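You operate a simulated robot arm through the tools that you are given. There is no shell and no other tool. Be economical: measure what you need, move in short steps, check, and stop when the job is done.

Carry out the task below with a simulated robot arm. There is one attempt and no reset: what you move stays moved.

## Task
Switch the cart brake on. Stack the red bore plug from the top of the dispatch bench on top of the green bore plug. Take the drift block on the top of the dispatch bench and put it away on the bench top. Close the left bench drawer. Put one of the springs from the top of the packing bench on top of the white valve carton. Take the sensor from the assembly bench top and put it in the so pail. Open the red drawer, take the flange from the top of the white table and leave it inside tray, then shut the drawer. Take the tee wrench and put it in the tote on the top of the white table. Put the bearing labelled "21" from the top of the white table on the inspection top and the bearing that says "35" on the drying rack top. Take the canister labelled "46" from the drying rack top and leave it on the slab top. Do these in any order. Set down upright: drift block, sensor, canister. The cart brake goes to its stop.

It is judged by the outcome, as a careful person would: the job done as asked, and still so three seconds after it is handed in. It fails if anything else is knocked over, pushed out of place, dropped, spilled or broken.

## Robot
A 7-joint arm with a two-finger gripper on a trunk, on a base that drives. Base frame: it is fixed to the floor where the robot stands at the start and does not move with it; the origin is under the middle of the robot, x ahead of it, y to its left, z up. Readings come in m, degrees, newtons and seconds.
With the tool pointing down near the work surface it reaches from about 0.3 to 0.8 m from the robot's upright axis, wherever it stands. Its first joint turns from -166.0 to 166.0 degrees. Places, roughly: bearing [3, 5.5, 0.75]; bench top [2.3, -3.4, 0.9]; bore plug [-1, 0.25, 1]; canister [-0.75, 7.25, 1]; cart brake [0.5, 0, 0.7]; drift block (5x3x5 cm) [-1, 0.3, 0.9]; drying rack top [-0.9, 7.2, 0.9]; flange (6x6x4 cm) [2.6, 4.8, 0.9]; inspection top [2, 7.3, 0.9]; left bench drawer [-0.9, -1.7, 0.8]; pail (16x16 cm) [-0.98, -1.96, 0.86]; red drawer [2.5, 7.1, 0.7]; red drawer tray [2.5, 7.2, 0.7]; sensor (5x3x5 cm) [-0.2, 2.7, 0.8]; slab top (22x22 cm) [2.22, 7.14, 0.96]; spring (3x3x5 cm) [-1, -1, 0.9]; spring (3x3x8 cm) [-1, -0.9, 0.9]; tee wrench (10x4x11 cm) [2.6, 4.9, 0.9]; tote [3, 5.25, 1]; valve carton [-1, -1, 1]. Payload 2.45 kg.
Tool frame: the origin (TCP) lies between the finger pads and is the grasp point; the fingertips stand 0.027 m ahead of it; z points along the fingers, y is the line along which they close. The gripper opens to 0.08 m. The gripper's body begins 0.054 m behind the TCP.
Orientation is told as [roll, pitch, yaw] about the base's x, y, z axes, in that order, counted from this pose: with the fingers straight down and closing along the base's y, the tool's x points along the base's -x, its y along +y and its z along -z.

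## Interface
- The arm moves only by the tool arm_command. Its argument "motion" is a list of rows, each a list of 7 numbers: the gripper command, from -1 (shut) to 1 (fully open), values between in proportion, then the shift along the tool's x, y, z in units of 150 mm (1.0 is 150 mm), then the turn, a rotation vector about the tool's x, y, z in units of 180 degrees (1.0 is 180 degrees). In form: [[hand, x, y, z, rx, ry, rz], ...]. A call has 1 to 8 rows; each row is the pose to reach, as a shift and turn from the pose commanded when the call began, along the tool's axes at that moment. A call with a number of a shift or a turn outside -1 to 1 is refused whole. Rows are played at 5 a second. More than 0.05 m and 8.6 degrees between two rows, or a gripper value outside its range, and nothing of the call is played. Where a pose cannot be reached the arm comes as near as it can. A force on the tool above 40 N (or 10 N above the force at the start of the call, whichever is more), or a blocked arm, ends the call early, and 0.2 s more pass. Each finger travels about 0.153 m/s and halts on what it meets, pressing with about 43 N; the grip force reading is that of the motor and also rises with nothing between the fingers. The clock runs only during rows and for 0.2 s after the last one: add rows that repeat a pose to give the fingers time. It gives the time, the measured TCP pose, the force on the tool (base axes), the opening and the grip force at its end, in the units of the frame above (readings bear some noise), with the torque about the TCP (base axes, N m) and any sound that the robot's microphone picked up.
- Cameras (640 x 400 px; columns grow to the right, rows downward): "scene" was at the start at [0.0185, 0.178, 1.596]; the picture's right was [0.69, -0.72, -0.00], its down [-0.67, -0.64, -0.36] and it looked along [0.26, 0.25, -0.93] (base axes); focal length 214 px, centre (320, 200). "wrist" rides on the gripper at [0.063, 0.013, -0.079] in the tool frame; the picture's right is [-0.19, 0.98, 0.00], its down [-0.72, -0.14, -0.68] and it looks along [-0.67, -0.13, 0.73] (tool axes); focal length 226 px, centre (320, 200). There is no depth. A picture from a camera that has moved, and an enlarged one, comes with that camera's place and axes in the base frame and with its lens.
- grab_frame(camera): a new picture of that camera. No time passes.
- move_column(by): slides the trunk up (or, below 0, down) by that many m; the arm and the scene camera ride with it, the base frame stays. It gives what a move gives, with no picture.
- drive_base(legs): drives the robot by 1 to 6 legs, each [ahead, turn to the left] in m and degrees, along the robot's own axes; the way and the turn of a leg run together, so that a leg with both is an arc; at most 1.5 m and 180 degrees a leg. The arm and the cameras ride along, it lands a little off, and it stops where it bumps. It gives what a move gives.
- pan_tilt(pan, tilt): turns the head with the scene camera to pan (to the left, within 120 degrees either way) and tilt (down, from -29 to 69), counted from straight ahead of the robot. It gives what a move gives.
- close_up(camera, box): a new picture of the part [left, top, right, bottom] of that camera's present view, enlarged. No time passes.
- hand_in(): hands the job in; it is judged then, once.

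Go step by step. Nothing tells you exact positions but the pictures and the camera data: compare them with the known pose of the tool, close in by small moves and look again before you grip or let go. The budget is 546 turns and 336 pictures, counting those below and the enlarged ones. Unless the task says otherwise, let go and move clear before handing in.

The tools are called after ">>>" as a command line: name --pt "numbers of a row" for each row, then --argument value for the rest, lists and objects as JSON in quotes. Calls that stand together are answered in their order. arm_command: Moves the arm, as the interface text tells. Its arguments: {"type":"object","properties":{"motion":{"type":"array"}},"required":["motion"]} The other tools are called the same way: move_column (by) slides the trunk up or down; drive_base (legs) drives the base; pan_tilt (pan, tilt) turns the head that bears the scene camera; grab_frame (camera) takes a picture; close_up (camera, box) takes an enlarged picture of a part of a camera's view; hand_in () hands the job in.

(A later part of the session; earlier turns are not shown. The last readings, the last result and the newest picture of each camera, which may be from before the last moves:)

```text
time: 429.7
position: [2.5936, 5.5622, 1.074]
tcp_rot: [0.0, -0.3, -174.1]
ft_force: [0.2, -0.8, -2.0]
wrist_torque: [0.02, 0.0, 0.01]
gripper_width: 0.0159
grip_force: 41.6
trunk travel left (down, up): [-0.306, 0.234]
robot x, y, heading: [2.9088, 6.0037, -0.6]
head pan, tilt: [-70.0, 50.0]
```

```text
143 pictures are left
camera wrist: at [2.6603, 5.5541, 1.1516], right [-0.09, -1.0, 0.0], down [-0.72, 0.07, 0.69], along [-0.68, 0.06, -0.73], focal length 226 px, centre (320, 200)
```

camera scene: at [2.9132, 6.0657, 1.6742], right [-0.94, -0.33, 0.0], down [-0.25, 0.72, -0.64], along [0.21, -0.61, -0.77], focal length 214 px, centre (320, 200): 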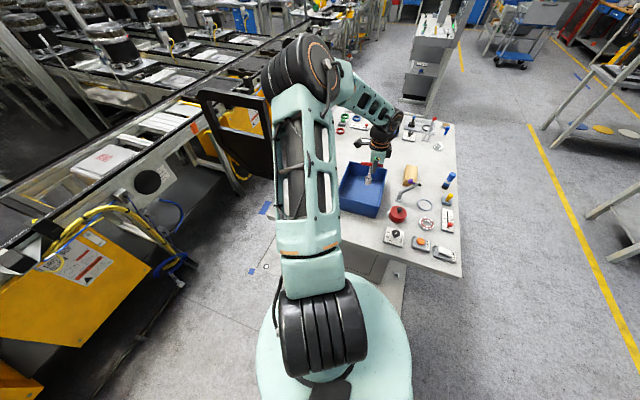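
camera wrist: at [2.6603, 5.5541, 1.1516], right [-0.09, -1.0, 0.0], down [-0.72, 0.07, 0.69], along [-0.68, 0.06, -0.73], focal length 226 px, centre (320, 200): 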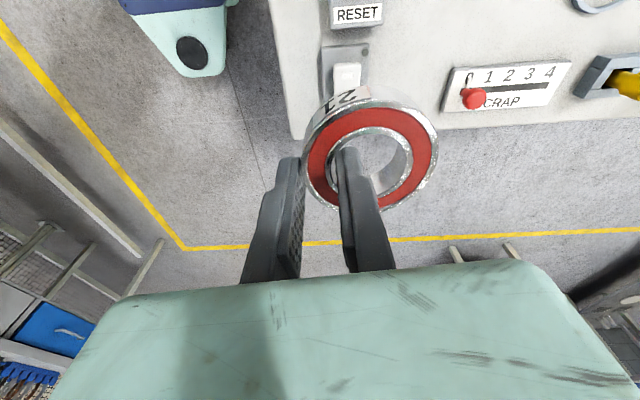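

>>> drive_base --legs '[[-0.5, 0], [0, -90], [-0.4, 0], [0, -90]]'

>>> pan_tilt --pan -100 --tilt 50

>>> grab_frame --camera "scene"

>>> grab_frame --camera "wrist"

```text
time: 442.6
position: [2.7114, 6.8523, 1.0722]
tcp_rot: [0.1, -0.3, 6.8]
ft_force: [-0.9, 0.2, -2.2]
wrist_torque: [-0.07, 0.02, 0.04]
gripper_width: 0.0159
grip_force: 42.0
trunk travel left (down, up): [-0.306, 0.234]
robot x, y, heading: [2.4031, 6.4086, -179.8]
head pan, tilt: [-70.0, 50.0]
```

```text
time: 443.5
position: [2.7111, 6.8508, 1.0715]
tcp_rot: [0.0, -0.4, 6.8]
ft_force: [0.1, 0.0, -2.5]
wrist_torque: [-0.09, -0.01, 0.01]
gripper_width: 0.0162
grip_force: 41.5
trunk travel left (down, up): [-0.306, 0.234]
robot x, y, heading: [2.4036, 6.4025, -179.8]
head pan, tilt: [-100.0, 50.0]
```

```text
142 pictures are left
camera scene: at [2.4367, 6.3412, 1.6742], right [0.99, -0.17, 0.0], down [-0.13, -0.76, -0.64], along [0.11, 0.63, -0.77], focal length 214 px, centre (320, 200)
```

scene: 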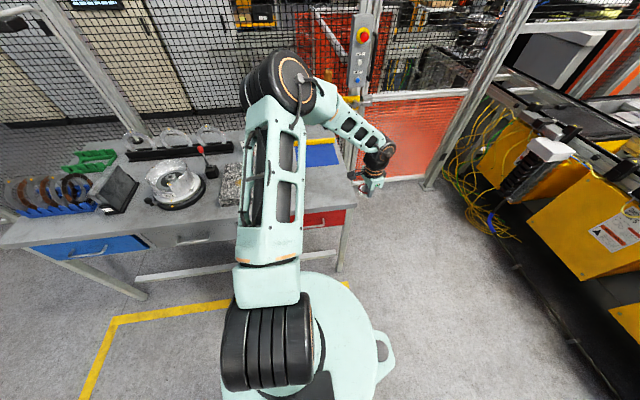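

```text
141 pictures are left
camera wrist: at [2.6476, 6.8553, 1.1508], right [0.08, 1.0, 0.0], down [0.73, -0.06, 0.69], along [0.68, -0.05, -0.73], focal length 226 px, centre (320, 200)
```

wrist: 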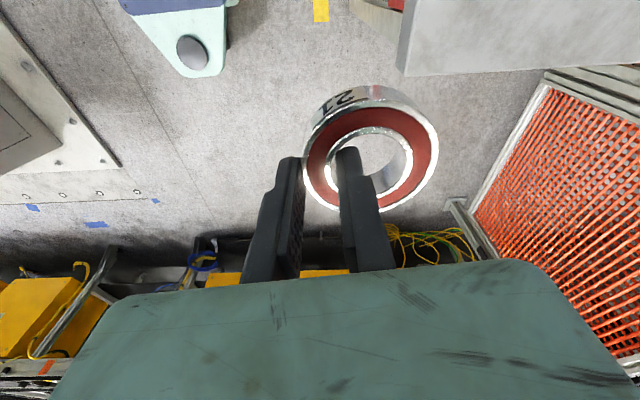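

>>> arm_command --pt "-1 0.19 0.24 0 0 0 0" --pt "-1 0.38 0.48 0 0 0 0" --pt "-1 0.583 0.74 0 0 0 0"

>>> arm_command --pt "-1 0.19 0.24 0 0 0 0" --pt "-1 0.38 0.48 0 0 0 0" --pt "-1 0.583 0.72 0 0 0 0"

>>> grab_frame --camera "wrist"

>>> close_up --camera "scene" --box '[200, 110, 400, 250]'

```text
time: 444.3
position: [2.6106, 6.9564, 1.0746]
tcp_rot: [-0.1, -0.1, 6.8]
ft_force: [0.4, 0.4, -3.2]
wrist_torque: [-0.05, 0.0, 0.01]
gripper_width: 0.016
grip_force: 41.3
trunk travel left (down, up): [-0.306, 0.234]
robot x, y, heading: [2.4044, 6.4038, -179.8]
head pan, tilt: [-100.0, 50.0]
```

```text
time: 445.1
position: [2.5109, 7.0507, 1.0717]
tcp_rot: [-0.1, -0.3, 6.8]
ft_force: [0.3, -0.3, -1.7]
wrist_torque: [-0.03, -0.01, -0.01]
gripper_width: 0.016
grip_force: 41.9
trunk travel left (down, up): [-0.306, 0.234]
robot x, y, heading: [2.4064, 6.4059, -179.8]
head pan, tilt: [-100.0, 50.0]
```

```text
140 pictures are left
camera wrist: at [2.4464, 7.055, 1.1503], right [0.08, 1.0, 0.0], down [0.73, -0.06, 0.69], along [0.68, -0.05, -0.73], focal length 226 px, centre (320, 200)
```

wrist: 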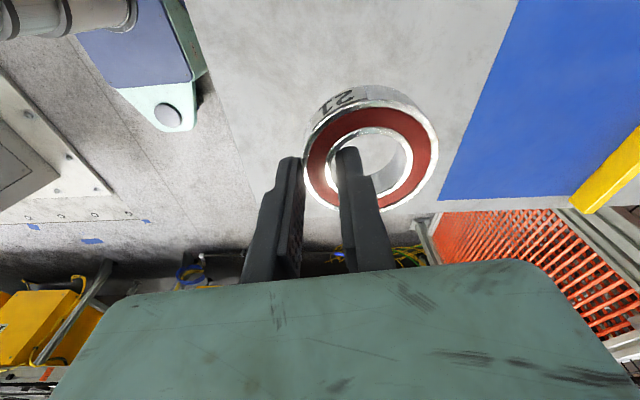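

```text
2.86 times, centred on (300, 180) of scene
camera zoom: at [2.4363, 6.3416, 1.6742], right [0.99, -0.17, 0.0], down [-0.13, -0.76, -0.64], along [0.11, 0.63, -0.77], focal length 613 px, centre (377, 257)
```

zoom: 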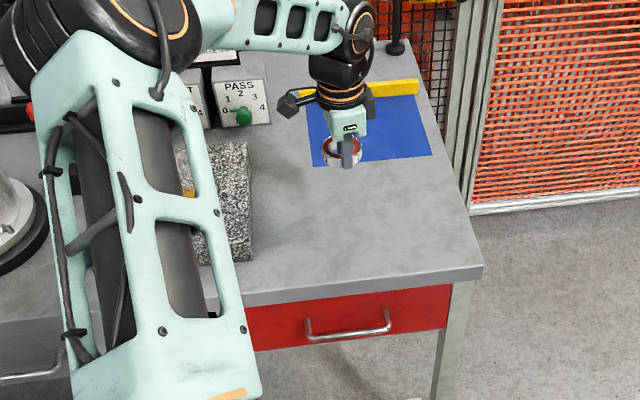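

>>> arm_command --pt "-1 0 0 0.25 0 0 0" --pt "-1 0 0 0.5 0 0 0" --pt "-1 0 0 0.75 0 0 0" --pt "-1 0 0 0.85 0 0 0"

>>> arm_command --pt "-1 0 0 0.04 0 0 0" --pt "-1 0 0 0.08 0 0 0" --pt "-1 0 0 0.12 0 0 0" --pt "-1 0 0 0.16 0 0 0" --pt "-1 0 0 0.2 0 0 0" --pt "-1 0 0 0.24 0 0 0"

>>> close_up --camera "scene" --box '[260, 110, 380, 200]'

```text
time: 446.1
position: [2.5116, 7.049, 0.9429]
tcp_rot: [0.0, -0.3, 6.7]
ft_force: [-0.2, -0.2, -2.7]
wrist_torque: [-0.06, 0.0, 0.01]
gripper_width: 0.0163
grip_force: 41.9
trunk travel left (down, up): [-0.306, 0.234]
robot x, y, heading: [2.4043, 6.4047, -179.7]
head pan, tilt: [-100.0, 50.0]
```

```text
time: 447.3
position: [2.5122, 7.0512, 0.9244]
tcp_rot: [0.5, -0.4, 7.0]
ft_force: [0.1, -0.4, 15.3]
wrist_torque: [-0.2, 0.17, 0.01]
gripper_width: 0.0158
grip_force: 41.7
trunk travel left (down, up): [-0.306, 0.234]
robot x, y, heading: [2.4097, 6.4074, -179.6]
head pan, tilt: [-100.0, 50.0]
stopped in row 5: the force on the tool passed its limit at 47 N (the readings are from after the stop); the commanded pose is now the measured one
```

```text
4.44 times, centred on (320, 155) of scene
camera zoom: at [2.4365, 6.3399, 1.6743], right [0.99, -0.17, 0.0], down [-0.13, -0.76, -0.64], along [0.11, 0.63, -0.77], focal length 953 px, centre (320, 400)
```

zoom: 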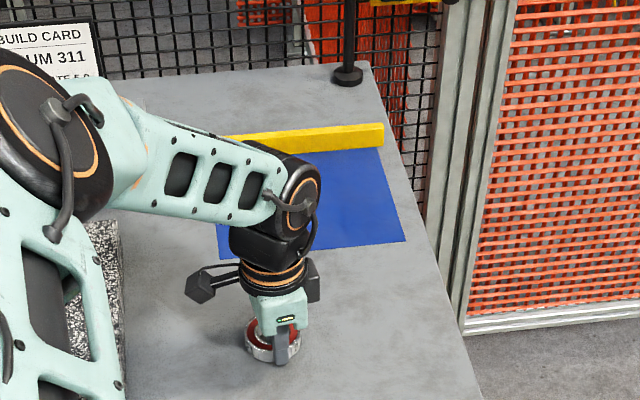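

>>> arm_command --pt "-0.4 0 0 -0.01 0 0 0" --pt "-0.3 0 0 -0.03 0 0 0" --pt "-0.3 0 0 -0.06 0 0 0" --pt "-0.3 0 0 -0.15 0 0 0" --pt "-0.3 0 0 -0.4 0 0 0" --pt "-0.3 0 0 -0.7 0 0 0"

>>> grab_frame --camera "wrist"

```text
time: 448.7
position: [2.5119, 7.049, 1.0267]
tcp_rot: [0.4, -0.4, 6.9]
ft_force: [0.3, -0.2, -0.1]
wrist_torque: [0.01, 0.0, 0.0]
gripper_width: 0.028
grip_force: 0.0
trunk travel left (down, up): [-0.306, 0.234]
robot x, y, heading: [2.4059, 6.4029, -179.7]
head pan, tilt: [-100.0, 50.0]
```

```text
137 pictures are left
camera wrist: at [2.4485, 7.0528, 1.1055], right [0.07, 1.0, 0.01], down [0.73, -0.06, 0.69], along [0.68, -0.05, -0.73], focal length 226 px, centre (320, 200)
```

wrist: 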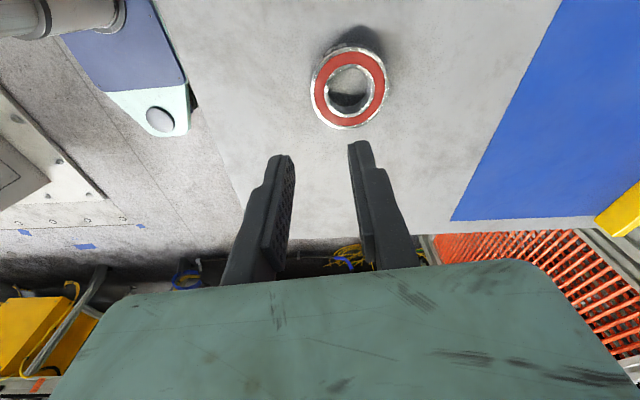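

Bearing 21 is placed. While here, I open the red drawer: turn the camera to look north and retreat in front of it.

>>> arm_command --pt "-0.3 0.03 -0.25 -0.1 0 0 -0.045" --pt "-0.3 0.06 -0.5 -0.1 0 0 -0.09" --pt "-0.3 0.09 -0.75 -0.1 0 0 -0.135" --pt "-0.3 0.112 -0.93 -0.1 0 0 -0.18" --pt "-0.3 0.112 -0.93 -0.1 0 0 -0.225" --pt "-0.3 0.112 -0.93 -0.1 0 0 -0.27" --pt "-0.3 0.112 -0.93 -0.1 0 0 -0.315" --pt "-0.3 0.112 -0.93 -0.1 0 0 -0.36"

>>> arm_command --pt "1 0.25 0 0 0 0 -0.045" --pt "1 0.5 0 0 0 0 -0.09" --pt "1 0.6 0 0 0 0 -0.1"

>>> grab_frame --camera "wrist"

```text
time: 450.5
position: [2.5118, 6.9092, 1.04]
tcp_rot: [-0.2, -0.6, 71.9]
ft_force: [-0.4, -0.1, 0.1]
wrist_torque: [0.0, -0.03, 0.0]
gripper_width: 0.0282
grip_force: 0.1
trunk travel left (down, up): [-0.306, 0.234]
robot x, y, heading: [2.4045, 6.4059, -179.5]
head pan, tilt: [-100.0, 50.0]
```

```text
time: 451.3
position: [2.4829, 6.8218, 1.0407]
tcp_rot: [-0.4, -0.4, 89.8]
ft_force: [0.0, 0.7, 0.3]
wrist_torque: [0.0, 0.01, 0.01]
gripper_width: 0.0803
grip_force: 0.0
trunk travel left (down, up): [-0.306, 0.234]
robot x, y, heading: [2.4058, 6.4053, -179.6]
head pan, tilt: [-100.0, 50.0]
```

```text
136 pictures are left
camera wrist: at [2.4706, 6.7586, 1.1181], right [-0.98, 0.2, -0.01], down [0.14, 0.71, 0.69], along [0.14, 0.67, -0.73], focal length 226 px, centre (320, 200)
```

wrist: 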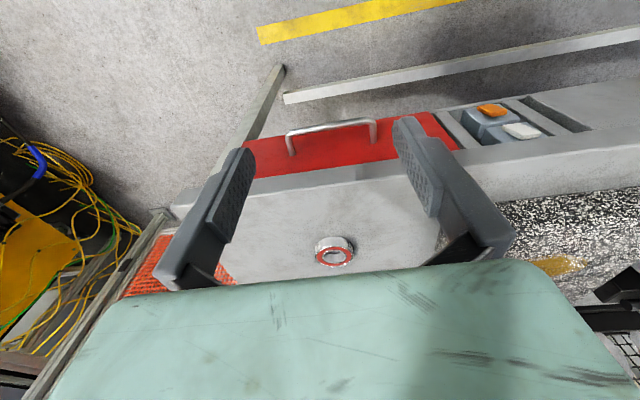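

The handle bar is at ≈(2.488,6.925,0.766), just in front of the bench lip. I'll grip it with the tool tilted 45° forward, closing in the y–z plane; first yaw back to 0.

>>> arm_command --pt "0 0 0 0 0 0 0.045" --pt "0 0 0 0 0 0 0.09" --pt "0 0 0 0 0 0 0.135" --pt "0 0 0 0 0 0 0.18" --pt "0 0 0 0 0 0 0.225" --pt "0 0 0 0 0 0 0.27" --pt "0 0 0 0 0 0 0.315" --pt "0 0 0 0 0 0 0.36"

>>> arm_command --pt "0 0 -0.1 0 0 0 0.045" --pt "0 0 -0.2 0 0 0 0.09" --pt "0 0 -0.2 0 0 0 0.135"

>>> arm_command --pt "0 0 0 0 -0.042 0 0" --pt "0 0 0 0 -0.084 0 0" --pt "0 0 0 0 -0.126 0 0" --pt "0 0 0 0 -0.168 0 0" --pt "0 0 0 0 -0.21 0 0" --pt "0 0 0 0 -0.25 0 0"

>>> grab_frame --camera "scene"

```text
time: 453.1
position: [2.483, 6.8241, 1.0396]
tcp_rot: [0.2, -0.6, 24.7]
ft_force: [-0.1, -0.1, -1.2]
wrist_torque: [0.01, 0.04, 0.0]
gripper_width: 0.0399
grip_force: 0.1
trunk travel left (down, up): [-0.306, 0.234]
robot x, y, heading: [2.4043, 6.4096, -179.6]
head pan, tilt: [-100.0, 50.0]
```

```text
time: 453.9
position: [2.4963, 6.7966, 1.0401]
tcp_rot: [0.3, -0.4, 0.5]
ft_force: [0.7, -0.1, 0.4]
wrist_torque: [-0.03, -0.02, -0.02]
gripper_width: 0.0401
grip_force: 0.1
trunk travel left (down, up): [-0.306, 0.234]
robot x, y, heading: [2.404, 6.4068, -179.7]
head pan, tilt: [-100.0, 50.0]
```

```text
time: 455.3
position: [2.5006, 6.8062, 1.0356]
tcp_rot: [45.4, -0.5, 0.6]
ft_force: [-0.2, 0.7, 0.3]
wrist_torque: [0.02, 0.01, 0.02]
gripper_width: 0.0401
grip_force: 0.1
out of reach, approached as far as the arm can: row 6
trunk travel left (down, up): [-0.306, 0.234]
robot x, y, heading: [2.4077, 6.4095, -179.8]
head pan, tilt: [-100.0, 50.0]
```

```text
135 pictures are left
camera scene: at [2.4368, 6.3412, 1.6742], right [0.99, -0.17, 0.0], down [-0.13, -0.76, -0.64], along [0.11, 0.63, -0.77], focal length 214 px, centre (320, 200)
```

scene: 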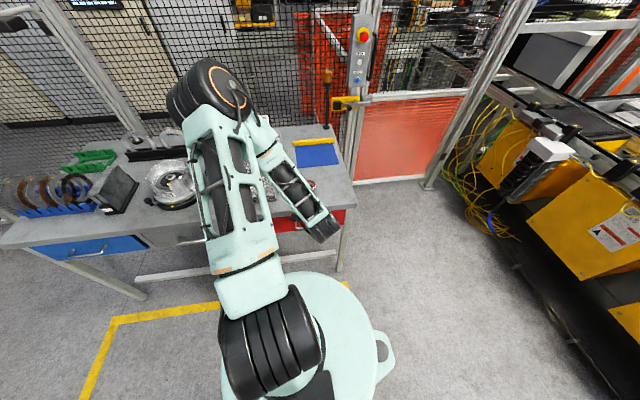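

>>> move_column --by -0.24

>>> grab_frame --camera "wrist"

>>> close_up --camera "scene" --box '[220, 130, 380, 250]'

```text
time: 457.8
position: [2.4999, 6.8055, 0.7969]
tcp_rot: [45.3, -0.4, 0.7]
ft_force: [0.0, 0.8, -0.4]
wrist_torque: [-0.01, 0.0, 0.01]
gripper_width: 0.0401
grip_force: 0.1
trunk travel left (down, up): [-0.066, 0.474]
robot x, y, heading: [2.4083, 6.4094, -179.7]
head pan, tilt: [-100.0, 50.0]
```

```text
134 pictures are left
camera wrist: at [2.4386, 6.7559, 0.8601], right [0.18, 0.69, 0.7], down [0.72, -0.58, 0.38], along [0.67, 0.44, -0.6], focal length 226 px, centre (320, 200)
```

wrist: 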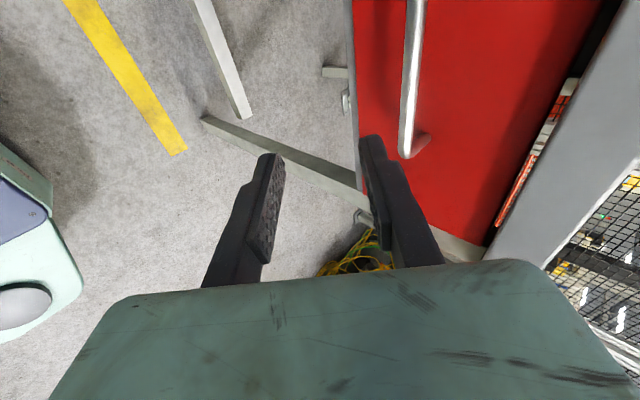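

```text
3.33 times, centred on (300, 190) of scene
camera zoom: at [2.4366, 6.3409, 1.4343], right [0.99, -0.17, 0.0], down [-0.13, -0.76, -0.64], along [0.11, 0.63, -0.77], focal length 715 px, centre (387, 233)
```

zoom: 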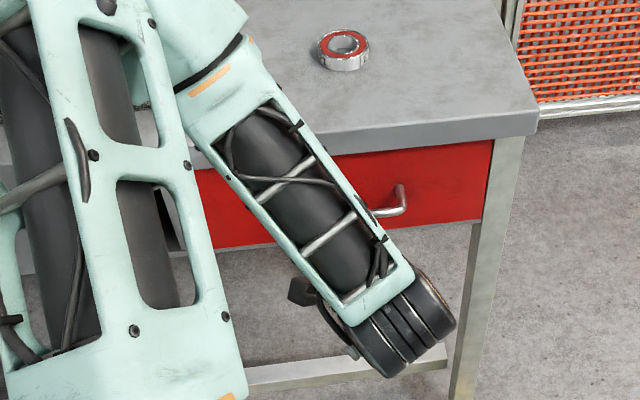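

>>> arm_command --pt "-0.2 0 0.2 0 0 0 0" --pt "-0.2 0 0.42 0 0 0 0" --pt "-0.2 0 0.42 0.15 0 0 0"

>>> grab_frame --camera "wrist"

```text
time: 458.6
position: [2.5017, 6.866, 0.8266]
tcp_rot: [45.4, -0.2, 0.8]
ft_force: [-0.1, -0.7, 0.5]
wrist_torque: [0.04, 0.0, -0.03]
gripper_width: 0.0321
grip_force: 0.0
trunk travel left (down, up): [-0.066, 0.474]
robot x, y, heading: [2.405, 6.4087, -179.6]
head pan, tilt: [-100.0, 50.0]
```

```text
132 pictures are left
camera wrist: at [2.4382, 6.8167, 0.889], right [0.18, 0.69, 0.7], down [0.72, -0.58, 0.38], along [0.67, 0.44, -0.6], focal length 226 px, centre (320, 200)
```

wrist: 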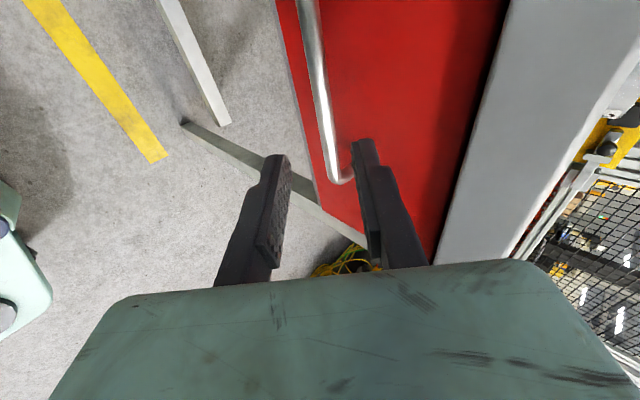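

Bar triangulated at (y 6.915, z 0.780), well aligned with the tool. Advance and close.

>>> arm_command --pt "-0.2 0 0.012 0.13 0 0 0" --pt "-0.2 0 0.012 0.26 0 0 0" --pt "-0.2 0 0.012 0.38 0 0 0"

>>> grab_frame --camera "wrist"

```text
time: 459.4
position: [2.4997, 6.908, 0.7857]
tcp_rot: [45.4, -0.3, 0.7]
ft_force: [-0.2, -0.7, 0.7]
wrist_torque: [0.01, -0.01, 0.0]
gripper_width: 0.032
grip_force: 0.0
trunk travel left (down, up): [-0.066, 0.474]
robot x, y, heading: [2.4063, 6.4055, -179.7]
head pan, tilt: [-100.0, 50.0]
```

```text
131 pictures are left
camera wrist: at [2.4379, 6.8594, 0.8498], right [0.18, 0.69, 0.7], down [0.72, -0.58, 0.38], along [0.67, 0.44, -0.6], focal length 226 px, centre (320, 200)
```

wrist: 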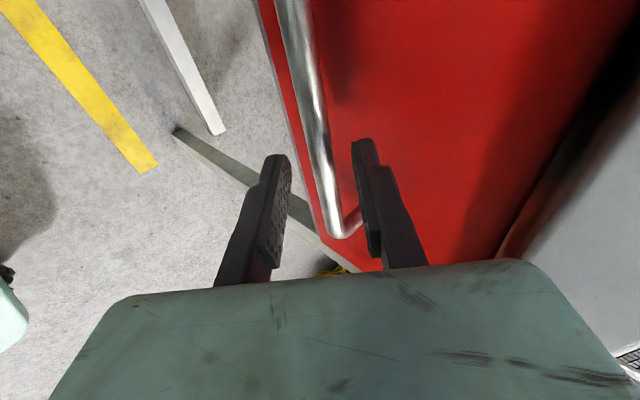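

>>> arm_command --pt "-1 0 0 0 0 0 0" --pt "-1 0 0 0 0 0 0" --pt "-1 0 0 0 0 0 0"

```text
time: 460.2
position: [2.4999, 6.9083, 0.7871]
tcp_rot: [45.4, -0.3, 0.8]
ft_force: [-0.4, 1.4, 7.7]
wrist_torque: [0.15, 0.54, -0.34]
gripper_width: 0.0117
grip_force: 38.8
trunk travel left (down, up): [-0.066, 0.474]
robot x, y, heading: [2.4055, 6.4025, -179.6]
head pan, tilt: [-100.0, 50.0]
```

Gripped. Pull the drawer out toward the robot.

>>> arm_command --pt "-1 0 -0.1 -0.1 0 0 0" --pt "-1 0 -0.24 -0.24 0 0 0" --pt "-1 0 -0.38 -0.38 0 0 0" --pt "-1 0 -0.52 -0.52 0 0 0" --pt "-1 0 -0.66 -0.66 0 0 0"

>>> grab_frame --camera "wrist"

>>> grab_frame --camera "scene"

```text
time: 460.9
position: [2.4989, 6.8379, 0.7862]
tcp_rot: [45.9, -0.1, 1.0]
ft_force: [-4.0, 2.3, 10.9]
wrist_torque: [0.09, 0.89, -0.13]
gripper_width: 0.0118
grip_force: 38.5
trunk travel left (down, up): [-0.066, 0.474]
robot x, y, heading: [2.4059, 6.406, -179.6]
head pan, tilt: [-100.0, 50.0]
stopped in row 3: the force on the tool passed its limit at 42 N (the readings are from after the stop); the commanded pose is now the measured one
```

```text
130 pictures are left
camera wrist: at [2.4372, 6.7876, 0.8503], right [0.18, 0.69, 0.7], down [0.73, -0.58, 0.37], along [0.66, 0.44, -0.6], focal length 226 px, centre (320, 200)
```

wrist: 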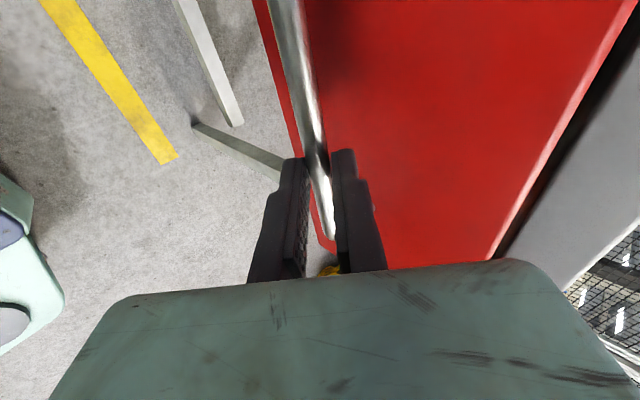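

```text
129 pictures are left
camera scene: at [2.4362, 6.3413, 1.4341], right [0.99, -0.17, 0.0], down [-0.13, -0.76, -0.64], along [0.11, 0.63, -0.77], focal length 214 px, centre (320, 200)
```

scene: 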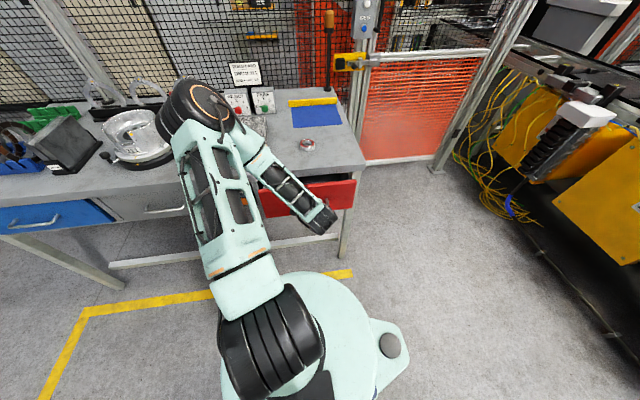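

It's moving (7 cm). Continue more slowly.

>>> arm_command --pt "-1 0 -0.08 -0.08 0 0 0" --pt "-1 0 -0.16 -0.16 0 0 0" --pt "-1 0 -0.24 -0.24 0 0 0" --pt "-1 0 -0.32 -0.32 0 0 0" --pt "-1 0 -0.4 -0.4 0 0 0"

```text
time: 461.7
position: [2.4976, 6.8021, 0.7872]
tcp_rot: [46.1, 0.1, 1.3]
ft_force: [-5.7, 2.3, 14.9]
wrist_torque: [0.18, 1.09, 0.04]
gripper_width: 0.0117
grip_force: 38.9
out of reach, approached as far as the arm can: row 3
trunk travel left (down, up): [-0.066, 0.474]
robot x, y, heading: [2.4044, 6.4055, -179.5]
head pan, tilt: [-100.0, 50.0]
stopped in row 3: the force on the tool passed its limit at 48 N (the readings are from after the stop); the commanded pose is now the measured one
```

The arm is at its inner limit here (drawer open ~10 cm). I release, straighten up, and will pull the rest by hooking inside the front panel.

>>> arm_command --pt "0 0 0 0 0 0 0" --pt "0 0 0 0 0 0 0" --pt "0 0 0 -0.15 0 0 0" --pt "0 0 0 -0.3 0 0 0" --pt "0 0 0.2 -0.45 0 0 0" --pt "0 0 0.4 -0.6 0 0 0"

>>> grab_frame --camera "wrist"

```text
time: 463.1
position: [2.5209, 6.8116, 0.8922]
tcp_rot: [45.9, 0.2, 1.2]
ft_force: [0.1, -0.6, -0.3]
wrist_torque: [-0.05, -0.01, -0.03]
gripper_width: 0.0402
grip_force: 0.0
out of reach, approached as far as the arm can: row 3, 4, 5, 6
trunk travel left (down, up): [-0.066, 0.474]
robot x, y, heading: [2.4029, 6.4054, -179.6]
head pan, tilt: [-100.0, 50.0]
```

```text
128 pictures are left
camera wrist: at [2.4608, 6.7616, 0.956], right [0.18, 0.69, 0.7], down [0.73, -0.57, 0.37], along [0.66, 0.45, -0.61], focal length 226 px, centre (320, 200)
```

wrist: 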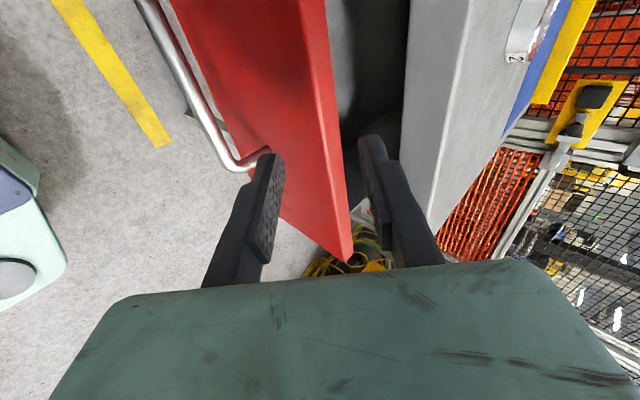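

>>> move_column --by 0.2

>>> arm_command --pt "-1 0 0 0 0.042 0 0" --pt "-1 0 0 0 0.084 0 0" --pt "-1 0 0 0 0.126 0 0" --pt "-1 0 0 0 0.168 0 0" --pt "-1 0 0 0 0.21 0 0" --pt "-1 0 0 0 0.255 0 0"

>>> arm_command --pt "-1 0 0 0 0 0 -0.046" --pt "-1 0 0 0 0 0 -0.092" --pt "-1 0 0 0 0 0 -0.138" --pt "-1 0 0 0 0 0 -0.184" --pt "-1 0 0 0 0 0 -0.23" --pt "-1 0 0 0 0 0 -0.276" --pt "-1 0 0 0 0 0 -0.322" --pt "-1 0 0 0 0 0 -0.368"

>>> arm_command --pt "-1 0 0 0 0 0 -0.046" --pt "-1 0 0 0 0 0 -0.092" --pt "-1 0 0 0 0 0 -0.125"

>>> grab_frame --camera "wrist"

```text
time: 465.2
position: [2.5209, 6.812, 1.0918]
tcp_rot: [45.9, 0.0, 1.3]
ft_force: [1.2, 0.2, 0.4]
wrist_torque: [-0.02, 0.03, 0.0]
gripper_width: 0.0402
grip_force: 0.0
trunk travel left (down, up): [-0.266, 0.274]
robot x, y, heading: [2.4037, 6.4039, -179.6]
head pan, tilt: [-100.0, 50.0]
```

```text
time: 466.6
position: [2.5217, 6.8119, 1.0923]
tcp_rot: [-0.3, -0.1, 1.1]
ft_force: [-0.6, -0.9, 0.5]
wrist_torque: [0.03, -0.01, -0.01]
gripper_width: 0.0003
grip_force: 29.4
trunk travel left (down, up): [-0.266, 0.274]
robot x, y, heading: [2.4073, 6.4067, -179.7]
head pan, tilt: [-100.0, 50.0]
```

```text
time: 468.4
position: [2.5225, 6.8118, 1.091]
tcp_rot: [0.0, 0.1, 67.5]
ft_force: [-0.1, 0.5, 0.2]
wrist_torque: [-0.02, 0.03, 0.02]
gripper_width: 0.0002
grip_force: 29.8
trunk travel left (down, up): [-0.266, 0.274]
robot x, y, heading: [2.409, 6.4036, -179.7]
head pan, tilt: [-100.0, 50.0]
```

```text
time: 469.2
position: [2.5222, 6.8121, 1.0913]
tcp_rot: [0.0, 0.0, 90.1]
ft_force: [-0.4, 0.7, -0.4]
wrist_torque: [0.01, 0.04, 0.01]
gripper_width: 0.0
grip_force: 29.7
trunk travel left (down, up): [-0.266, 0.274]
robot x, y, heading: [2.4039, 6.4056, -179.6]
head pan, tilt: [-100.0, 50.0]
```

```text
127 pictures are left
camera wrist: at [2.5107, 6.7479, 1.1705], right [-0.98, 0.19, 0.0], down [0.14, 0.72, 0.68], along [0.13, 0.67, -0.73], focal length 226 px, centre (320, 200)
```

wrist: 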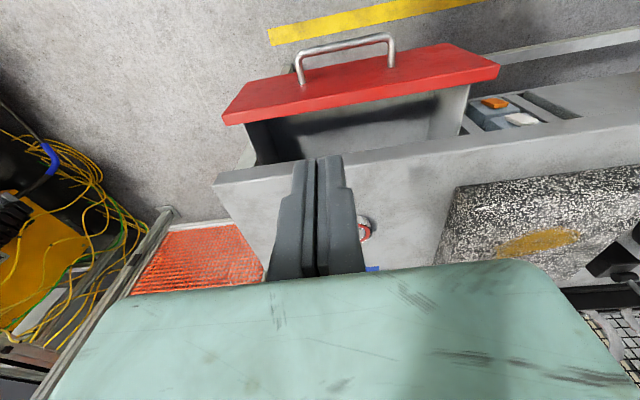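

>>> arm_command --pt "-1 -0.27 0.14 0.1 0 0 0" --pt "-1 -0.54 0.28 0.2 0 0 0" --pt "-1 -0.54 0.28 0.5 0 0 0" --pt "-1 -0.54 0.28 0.8 0 0 0"

>>> grab_frame --camera "wrist"

```text
time: 470.2
position: [2.4797, 6.8945, 0.9681]
tcp_rot: [0.1, 0.0, 90.0]
ft_force: [0.2, 0.5, 0.4]
wrist_torque: [-0.01, -0.02, 0.01]
gripper_width: 0.0
grip_force: 29.3
trunk travel left (down, up): [-0.266, 0.274]
robot x, y, heading: [2.4061, 6.3999, -179.9]
head pan, tilt: [-100.0, 50.0]
```

```text
126 pictures are left
camera wrist: at [2.4694, 6.8307, 1.0475], right [-0.98, 0.19, 0.0], down [0.14, 0.72, 0.68], along [0.13, 0.67, -0.73], focal length 226 px, centre (320, 200)
```

wrist: 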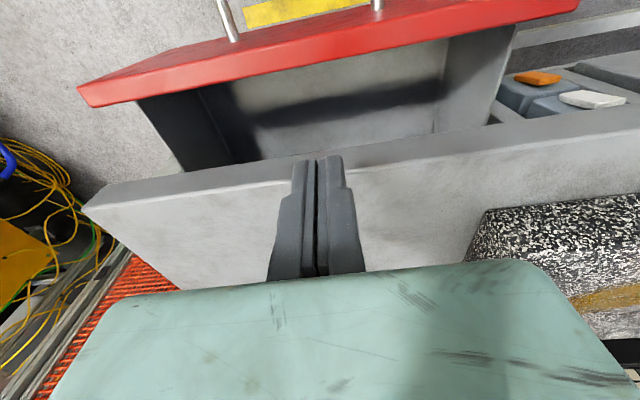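

>>> arm_command --pt "-1 -0.06 0 0.2 0 0 0" --pt "-1 -0.06 0 0.4 0 0 0" --pt "-1 -0.06 0 0.6 0 0 0" --pt "-1 -0.06 0 0.8 0 0 0"

>>> grab_frame --camera "wrist"

```text
time: 471.2
position: [2.4802, 6.902, 0.8495]
tcp_rot: [0.1, 0.0, 90.1]
ft_force: [-1.1, 0.4, 0.1]
wrist_torque: [-0.03, 0.02, -0.01]
gripper_width: 0.0
grip_force: 29.6
trunk travel left (down, up): [-0.266, 0.274]
robot x, y, heading: [2.4073, 6.4044, -179.5]
head pan, tilt: [-100.0, 50.0]
```

```text
125 pictures are left
camera wrist: at [2.4688, 6.8381, 0.9287], right [-0.98, 0.19, 0.0], down [0.14, 0.72, 0.68], along [0.13, 0.67, -0.73], focal length 226 px, centre (320, 200)
```

wrist: 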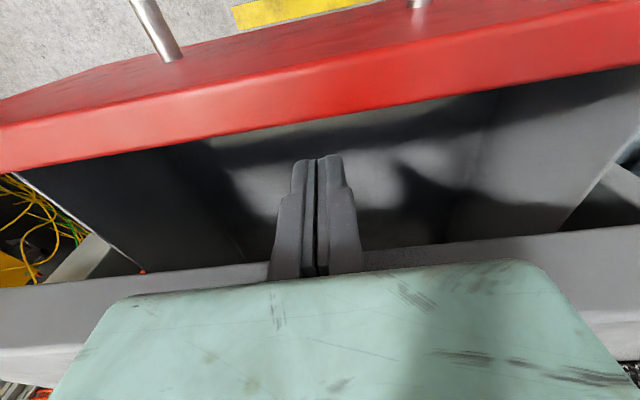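

>>> arm_command --pt "-1 0 0 0.05 0 0 0" --pt "-1 0.15 0 0.05 0 0 0" --pt "-1 0.3 0 0.05 0 0 0" --pt "-1 0.45 0 0.05 0 0 0" --pt "-1 0.6 0 0.05 0 0 0" --pt "-1 0.75 0 0.05 0 0 0" --pt "-1 0.85 0 0.05 0 0 0"

>>> grab_frame --camera "wrist"

```text
time: 472.8
position: [2.4803, 6.773, 0.844]
tcp_rot: [0.1, 0.1, 90.0]
ft_force: [0.7, 0.6, -0.6]
wrist_torque: [-0.01, 0.02, -0.01]
gripper_width: 0.0002
grip_force: 29.9
trunk travel left (down, up): [-0.266, 0.274]
robot x, y, heading: [2.4059, 6.4049, -179.5]
head pan, tilt: [-100.0, 50.0]
```

```text
124 pictures are left
camera wrist: at [2.4692, 6.7094, 0.9239], right [-0.98, 0.19, 0.0], down [0.14, 0.72, 0.68], along [0.13, 0.67, -0.73], focal length 226 px, centre (320, 200)
```

wrist: 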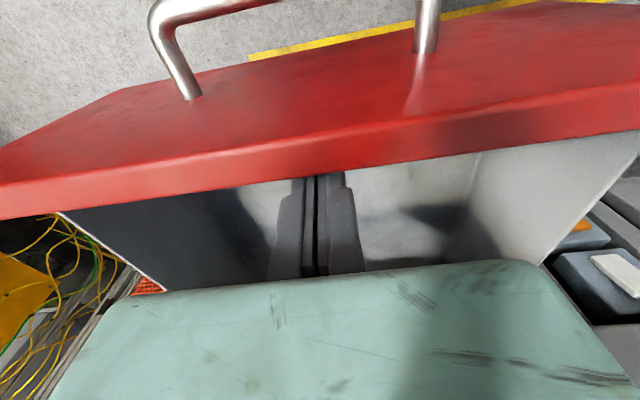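

>>> arm_command --pt "-1 0.1 0 0 0 0 0" --pt "-1 0.2 0 0 0 0 0" --pt "-1 0.28 0 0 0 0 0"

>>> arm_command --pt "-1 -0.08 0 0 0 0 0" --pt "-1 -0.08 0 -0.3 0 0 0" --pt "-1 -0.08 0 -0.6 0 0 0" --pt "-1 -0.08 0 -0.9 0 0 0"

>>> grab_frame --camera "wrist"

>>> grab_frame --camera "scene"

```text
time: 473.6
position: [2.4795, 6.7309, 0.8454]
tcp_rot: [0.0, 0.0, 90.1]
ft_force: [0.0, 0.0, -0.4]
wrist_torque: [0.0, 0.0, 0.02]
gripper_width: 0.0
grip_force: 30.2
trunk travel left (down, up): [-0.266, 0.274]
robot x, y, heading: [2.4094, 6.4058, -179.6]
head pan, tilt: [-100.0, 50.0]
```

```text
time: 474.6
position: [2.4804, 6.7454, 0.9794]
tcp_rot: [0.1, -0.1, 90.0]
ft_force: [-0.1, -1.0, 0.6]
wrist_torque: [0.04, 0.01, 0.01]
gripper_width: 0.0
grip_force: 29.6
trunk travel left (down, up): [-0.266, 0.274]
robot x, y, heading: [2.4043, 6.4045, -179.6]
head pan, tilt: [-100.0, 50.0]
```

```text
123 pictures are left
camera wrist: at [2.469, 6.6818, 1.0587], right [-0.98, 0.19, 0.0], down [0.14, 0.72, 0.68], along [0.13, 0.67, -0.73], focal length 226 px, centre (320, 200)
```

wrist: 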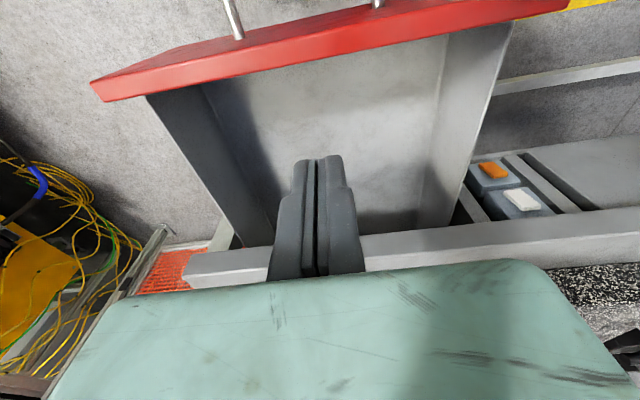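

```text
122 pictures are left
camera scene: at [2.4369, 6.3404, 1.6342], right [0.99, -0.17, 0.0], down [-0.13, -0.75, -0.64], along [0.11, 0.63, -0.77], focal length 214 px, centre (320, 200)
```

scene: 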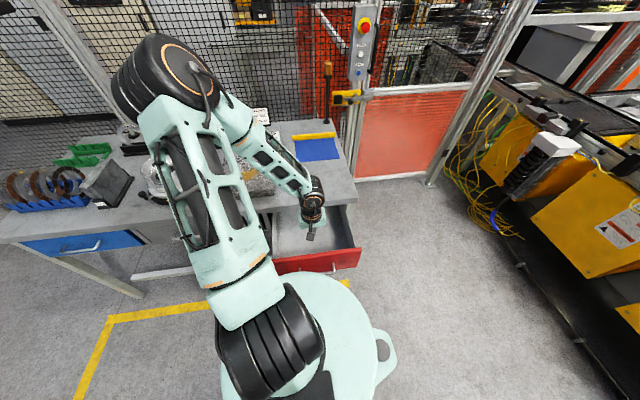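

Drawer is open ~24 cm. Now I fetch the flange: raise, drive to the table's west side.

>>> arm_command --pt "1 0 0 -0.3 0 0 0" --pt "1 0 0 -0.6 0 0 0"

>>> drive_base --legs '[[0.42, 0], [0, -90], [-1.5, 0], [-0.08, 0]]'

>>> pan_tilt --pan -110 --tilt 45

>>> grab_frame --camera "scene"

>>> grab_frame --camera "wrist"

```text
time: 475.2
position: [2.4793, 6.7426, 1.0695]
tcp_rot: [0.1, 0.0, 89.9]
ft_force: [-0.3, -0.4, -0.3]
wrist_torque: [0.05, -0.01, -0.02]
gripper_width: 0.0802
grip_force: 0.0
trunk travel left (down, up): [-0.266, 0.274]
robot x, y, heading: [2.4035, 6.4057, -179.4]
head pan, tilt: [-100.0, 50.0]
```

```text
time: 489.3
position: [2.3292, 4.7906, 1.0686]
tcp_rot: [0.1, -0.1, 0.3]
ft_force: [-0.3, -0.4, -1.1]
wrist_torque: [0.01, 0.0, 0.01]
gripper_width: 0.0797
grip_force: 0.0
trunk travel left (down, up): [-0.266, 0.274]
robot x, y, heading: [1.9888, 4.8653, 90.4]
head pan, tilt: [-100.0, 50.0]
```

```text
time: 490.0
position: [2.3294, 4.7913, 1.069]
tcp_rot: [0.1, 0.0, 0.3]
ft_force: [0.0, 0.1, 0.1]
wrist_torque: [0.01, -0.03, 0.0]
gripper_width: 0.0799
grip_force: 0.1
trunk travel left (down, up): [-0.266, 0.274]
robot x, y, heading: [1.9895, 4.8651, 90.6]
head pan, tilt: [-110.0, 45.0]
```

```text
121 pictures are left
camera scene: at [1.9247, 4.8145, 1.6411], right [-0.33, -0.94, 0.0], down [-0.67, 0.23, -0.71], along [0.67, -0.23, -0.71], focal length 214 px, centre (320, 200)
```

scene: 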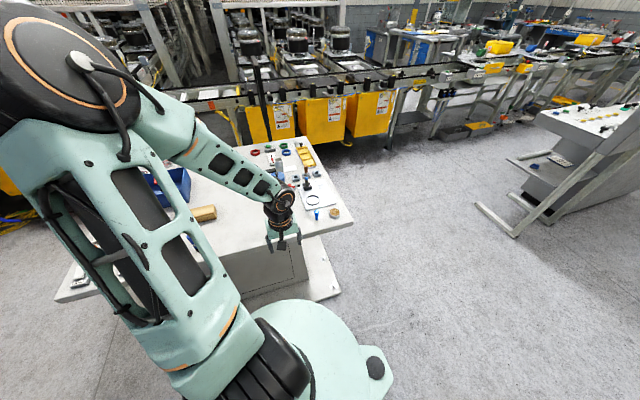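

```text
120 pictures are left
camera wrist: at [2.2672, 4.8032, 1.1477], right [0.19, 0.98, 0.0], down [0.72, -0.14, 0.68], along [0.67, -0.13, -0.73], focal length 226 px, centre (320, 200)
```

wrist: 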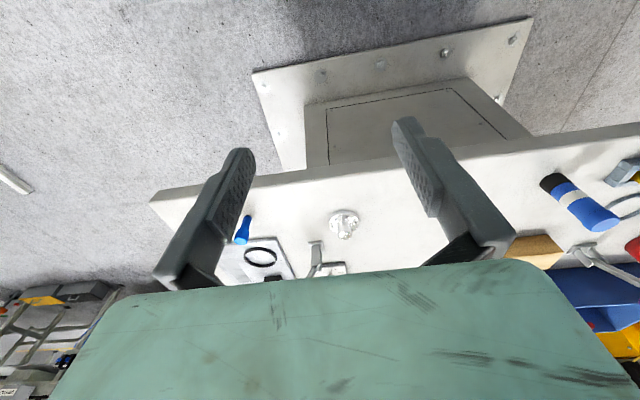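

>>> close_up --camera "wrist" --box '[310, 195, 380, 250]'

>>> arm_command --pt "1 -0.3 0 0.05 0 0 0" --pt "1 -0.6 0 0.1 0 0 0" --pt "1 -0.9 0 0.2 0 0 0"

>>> grab_frame --camera "wrist"

```text
7.27 times, centred on (345, 222) of wrist
camera zoom: at [2.2672, 4.8032, 1.1477], right [0.19, 0.98, 0.0], down [0.72, -0.14, 0.68], along [0.67, -0.13, -0.73], focal length 1644 px, centre (138, 36)
```

zoom: 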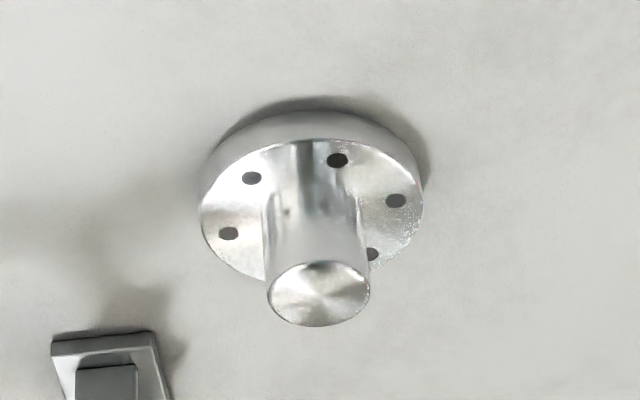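

```text
time: 490.8
position: [2.4635, 4.7906, 1.0377]
tcp_rot: [0.1, 0.1, 0.3]
ft_force: [-1.5, 0.3, -0.1]
wrist_torque: [0.01, -0.03, -0.01]
gripper_width: 0.0802
grip_force: 0.0
trunk travel left (down, up): [-0.266, 0.274]
robot x, y, heading: [1.9878, 4.8592, 90.7]
head pan, tilt: [-110.0, 45.0]
```

```text
118 pictures are left
camera wrist: at [2.4017, 4.8027, 1.1166], right [0.19, 0.98, 0.0], down [0.72, -0.14, 0.68], along [0.67, -0.13, -0.73], focal length 226 px, centre (320, 200)
```

wrist: 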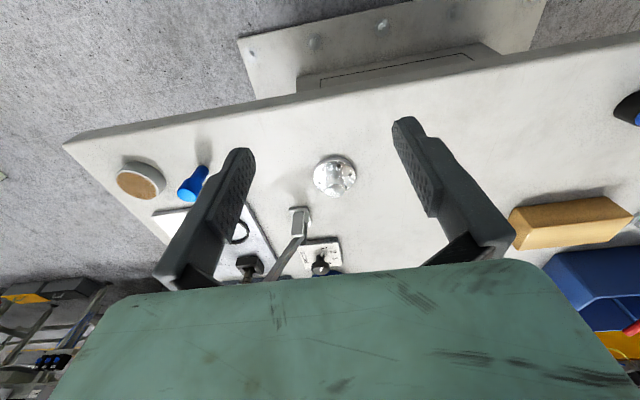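

>>> arm_command --pt "0.25 -0.3 -0.01 0.1 0 0 0" --pt "0.25 -0.6 -0.02 0.2 0 0 0" --pt "0.25 -0.91 -0.037 0.3 0 0 0" --pt "0.25 -0.91 -0.037 0.45 0 0 0"

>>> grab_frame --camera "wrist"

```text
time: 491.8
position: [2.5996, 4.7874, 0.9703]
tcp_rot: [0.1, 0.0, 0.3]
ft_force: [-0.4, -0.5, -0.3]
wrist_torque: [-0.03, 0.05, 0.0]
gripper_width: 0.05
grip_force: 0.0
trunk travel left (down, up): [-0.266, 0.274]
robot x, y, heading: [1.9902, 4.865, 90.6]
head pan, tilt: [-110.0, 45.0]
```

```text
117 pictures are left
camera wrist: at [2.538, 4.7985, 1.05], right [0.19, 0.98, 0.0], down [0.72, -0.14, 0.68], along [0.67, -0.13, -0.73], focal length 226 px, centre (320, 200)
```

wrist: 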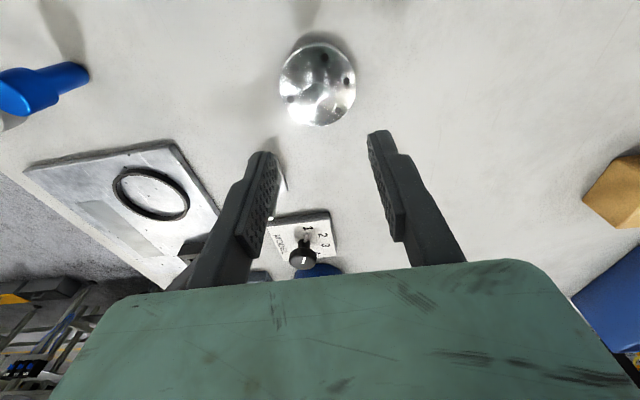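

>>> arm_command --pt "0.25 0.01 0 0.15 0 0 0" --pt "0.25 0.01 0 0.3 0 0 0" --pt "0.25 0.01 0 0.43 0 0 0"

>>> grab_frame --camera "wrist"

```text
time: 492.6
position: [2.5981, 4.7876, 0.9057]
tcp_rot: [0.1, 0.0, 0.3]
ft_force: [0.2, -1.0, 0.7]
wrist_torque: [-0.01, -0.02, 0.0]
gripper_width: 0.05
grip_force: 0.1
trunk travel left (down, up): [-0.266, 0.274]
robot x, y, heading: [1.9876, 4.862, 90.4]
head pan, tilt: [-110.0, 45.0]
```

```text
116 pictures are left
camera wrist: at [2.5361, 4.799, 0.9851], right [0.19, 0.98, 0.0], down [0.72, -0.14, 0.68], along [0.67, -0.13, -0.73], focal length 226 px, centre (320, 200)
```

wrist: 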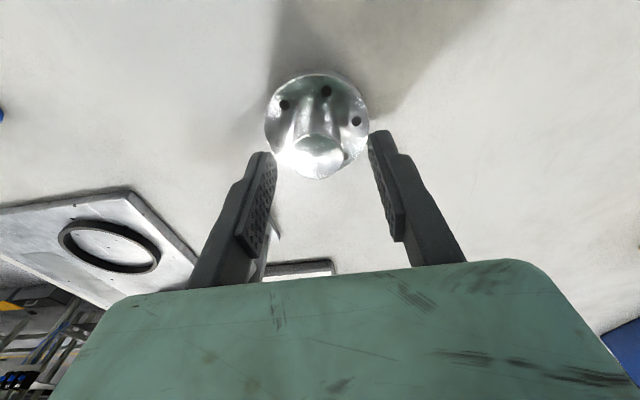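

>>> arm_command --pt "0.1 0 -0.008 0.03 0 0 0" --pt "-1 0 -0.008 0.04 0 0 0" --pt "-1 0 -0.008 0.05 0 0 0" --pt "-1 0 -0.008 0.05 0 0 0"

>>> close_up --camera "wrist" --box '[220, 60, 420, 220]'

```text
time: 493.6
position: [2.5979, 4.7857, 0.899]
tcp_rot: [0.0, -0.1, 0.2]
ft_force: [-4.1, 0.1, 20.8]
wrist_torque: [-0.14, 0.94, -0.04]
gripper_width: 0.0247
grip_force: 43.1
trunk travel left (down, up): [-0.266, 0.274]
robot x, y, heading: [1.9877, 4.8611, 90.4]
head pan, tilt: [-110.0, 45.0]
```

```text
2.50 times, centred on (320, 140) of wrist
camera zoom: at [2.5362, 4.7979, 0.9795], right [0.19, 0.98, 0.0], down [0.72, -0.14, 0.68], along [0.67, -0.13, -0.73], focal length 565 px, centre (320, 350)
```

zoom: 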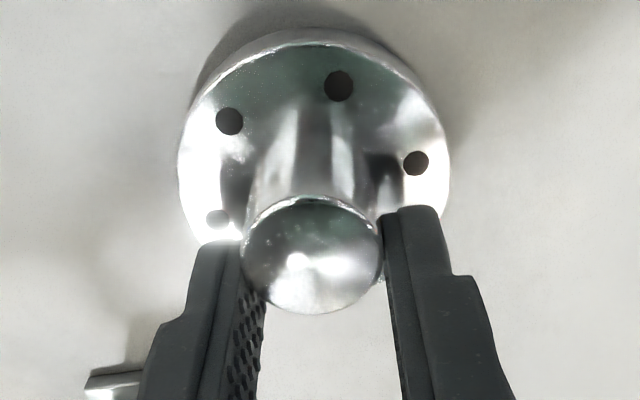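

The grip is off-centre on the hub; reopen, shift 12 mm toward -x, and regrip.

>>> arm_command --pt "0.2 0 0 -0.06 0 0 0" --pt "0.2 0.04 0 -0.06 0 0 0" --pt "0.2 0.08 0 -0.03 0 0 0"

>>> close_up --camera "wrist" --box '[220, 60, 420, 220]'

```text
time: 494.4
position: [2.5872, 4.7875, 0.9027]
tcp_rot: [0.1, -0.1, 0.3]
ft_force: [-0.4, 0.3, 1.2]
wrist_torque: [0.0, 0.01, -0.01]
gripper_width: 0.0483
grip_force: 0.2
trunk travel left (down, up): [-0.266, 0.274]
robot x, y, heading: [1.9911, 4.8645, 90.4]
head pan, tilt: [-110.0, 45.0]
```

```text
2.50 times, centred on (320, 140) of wrist
camera zoom: at [2.5254, 4.7984, 0.9814], right [0.19, 0.98, 0.0], down [0.72, -0.14, 0.68], along [0.67, -0.13, -0.73], focal length 565 px, centre (320, 350)
```

zoom: 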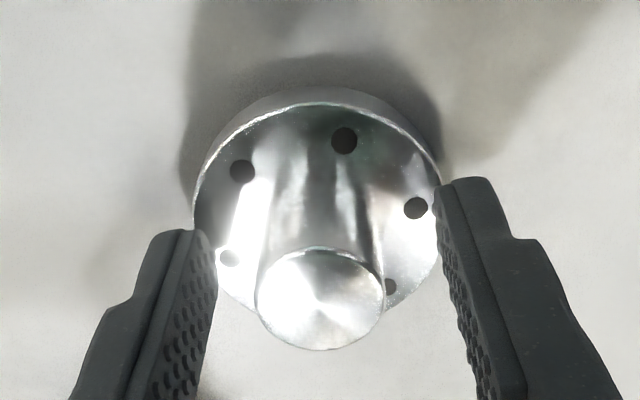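

>>> arm_command --pt "0.2 -0.045 0 0 0 0 0" --pt "-0.5 -0.045 0 0.01 0 0 0" --pt "-1 -0.045 0 0.02 0 0 0" --pt "-1 -0.045 0 0.02 0 0 0"

>>> close_up --camera "wrist" --box '[220, 60, 420, 220]'

```text
time: 495.4
position: [2.5932, 4.7876, 0.9017]
tcp_rot: [0.0, -0.1, 0.4]
ft_force: [-0.3, -1.8, 17.2]
wrist_torque: [0.14, 0.54, 0.02]
gripper_width: 0.0245
grip_force: 42.6
trunk travel left (down, up): [-0.266, 0.274]
robot x, y, heading: [1.9871, 4.8636, 90.4]
head pan, tilt: [-110.0, 45.0]
```

```text
2.50 times, centred on (320, 140) of wrist
camera zoom: at [2.5315, 4.7982, 0.981], right [0.19, 0.98, 0.0], down [0.72, -0.14, 0.68], along [0.67, -0.13, -0.73], focal length 565 px, centre (320, 350)
```

zoom: 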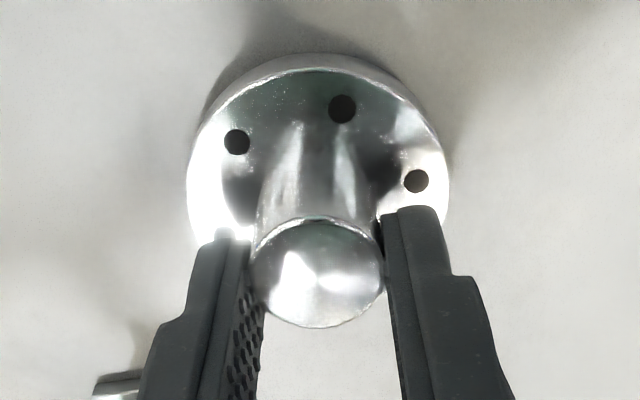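

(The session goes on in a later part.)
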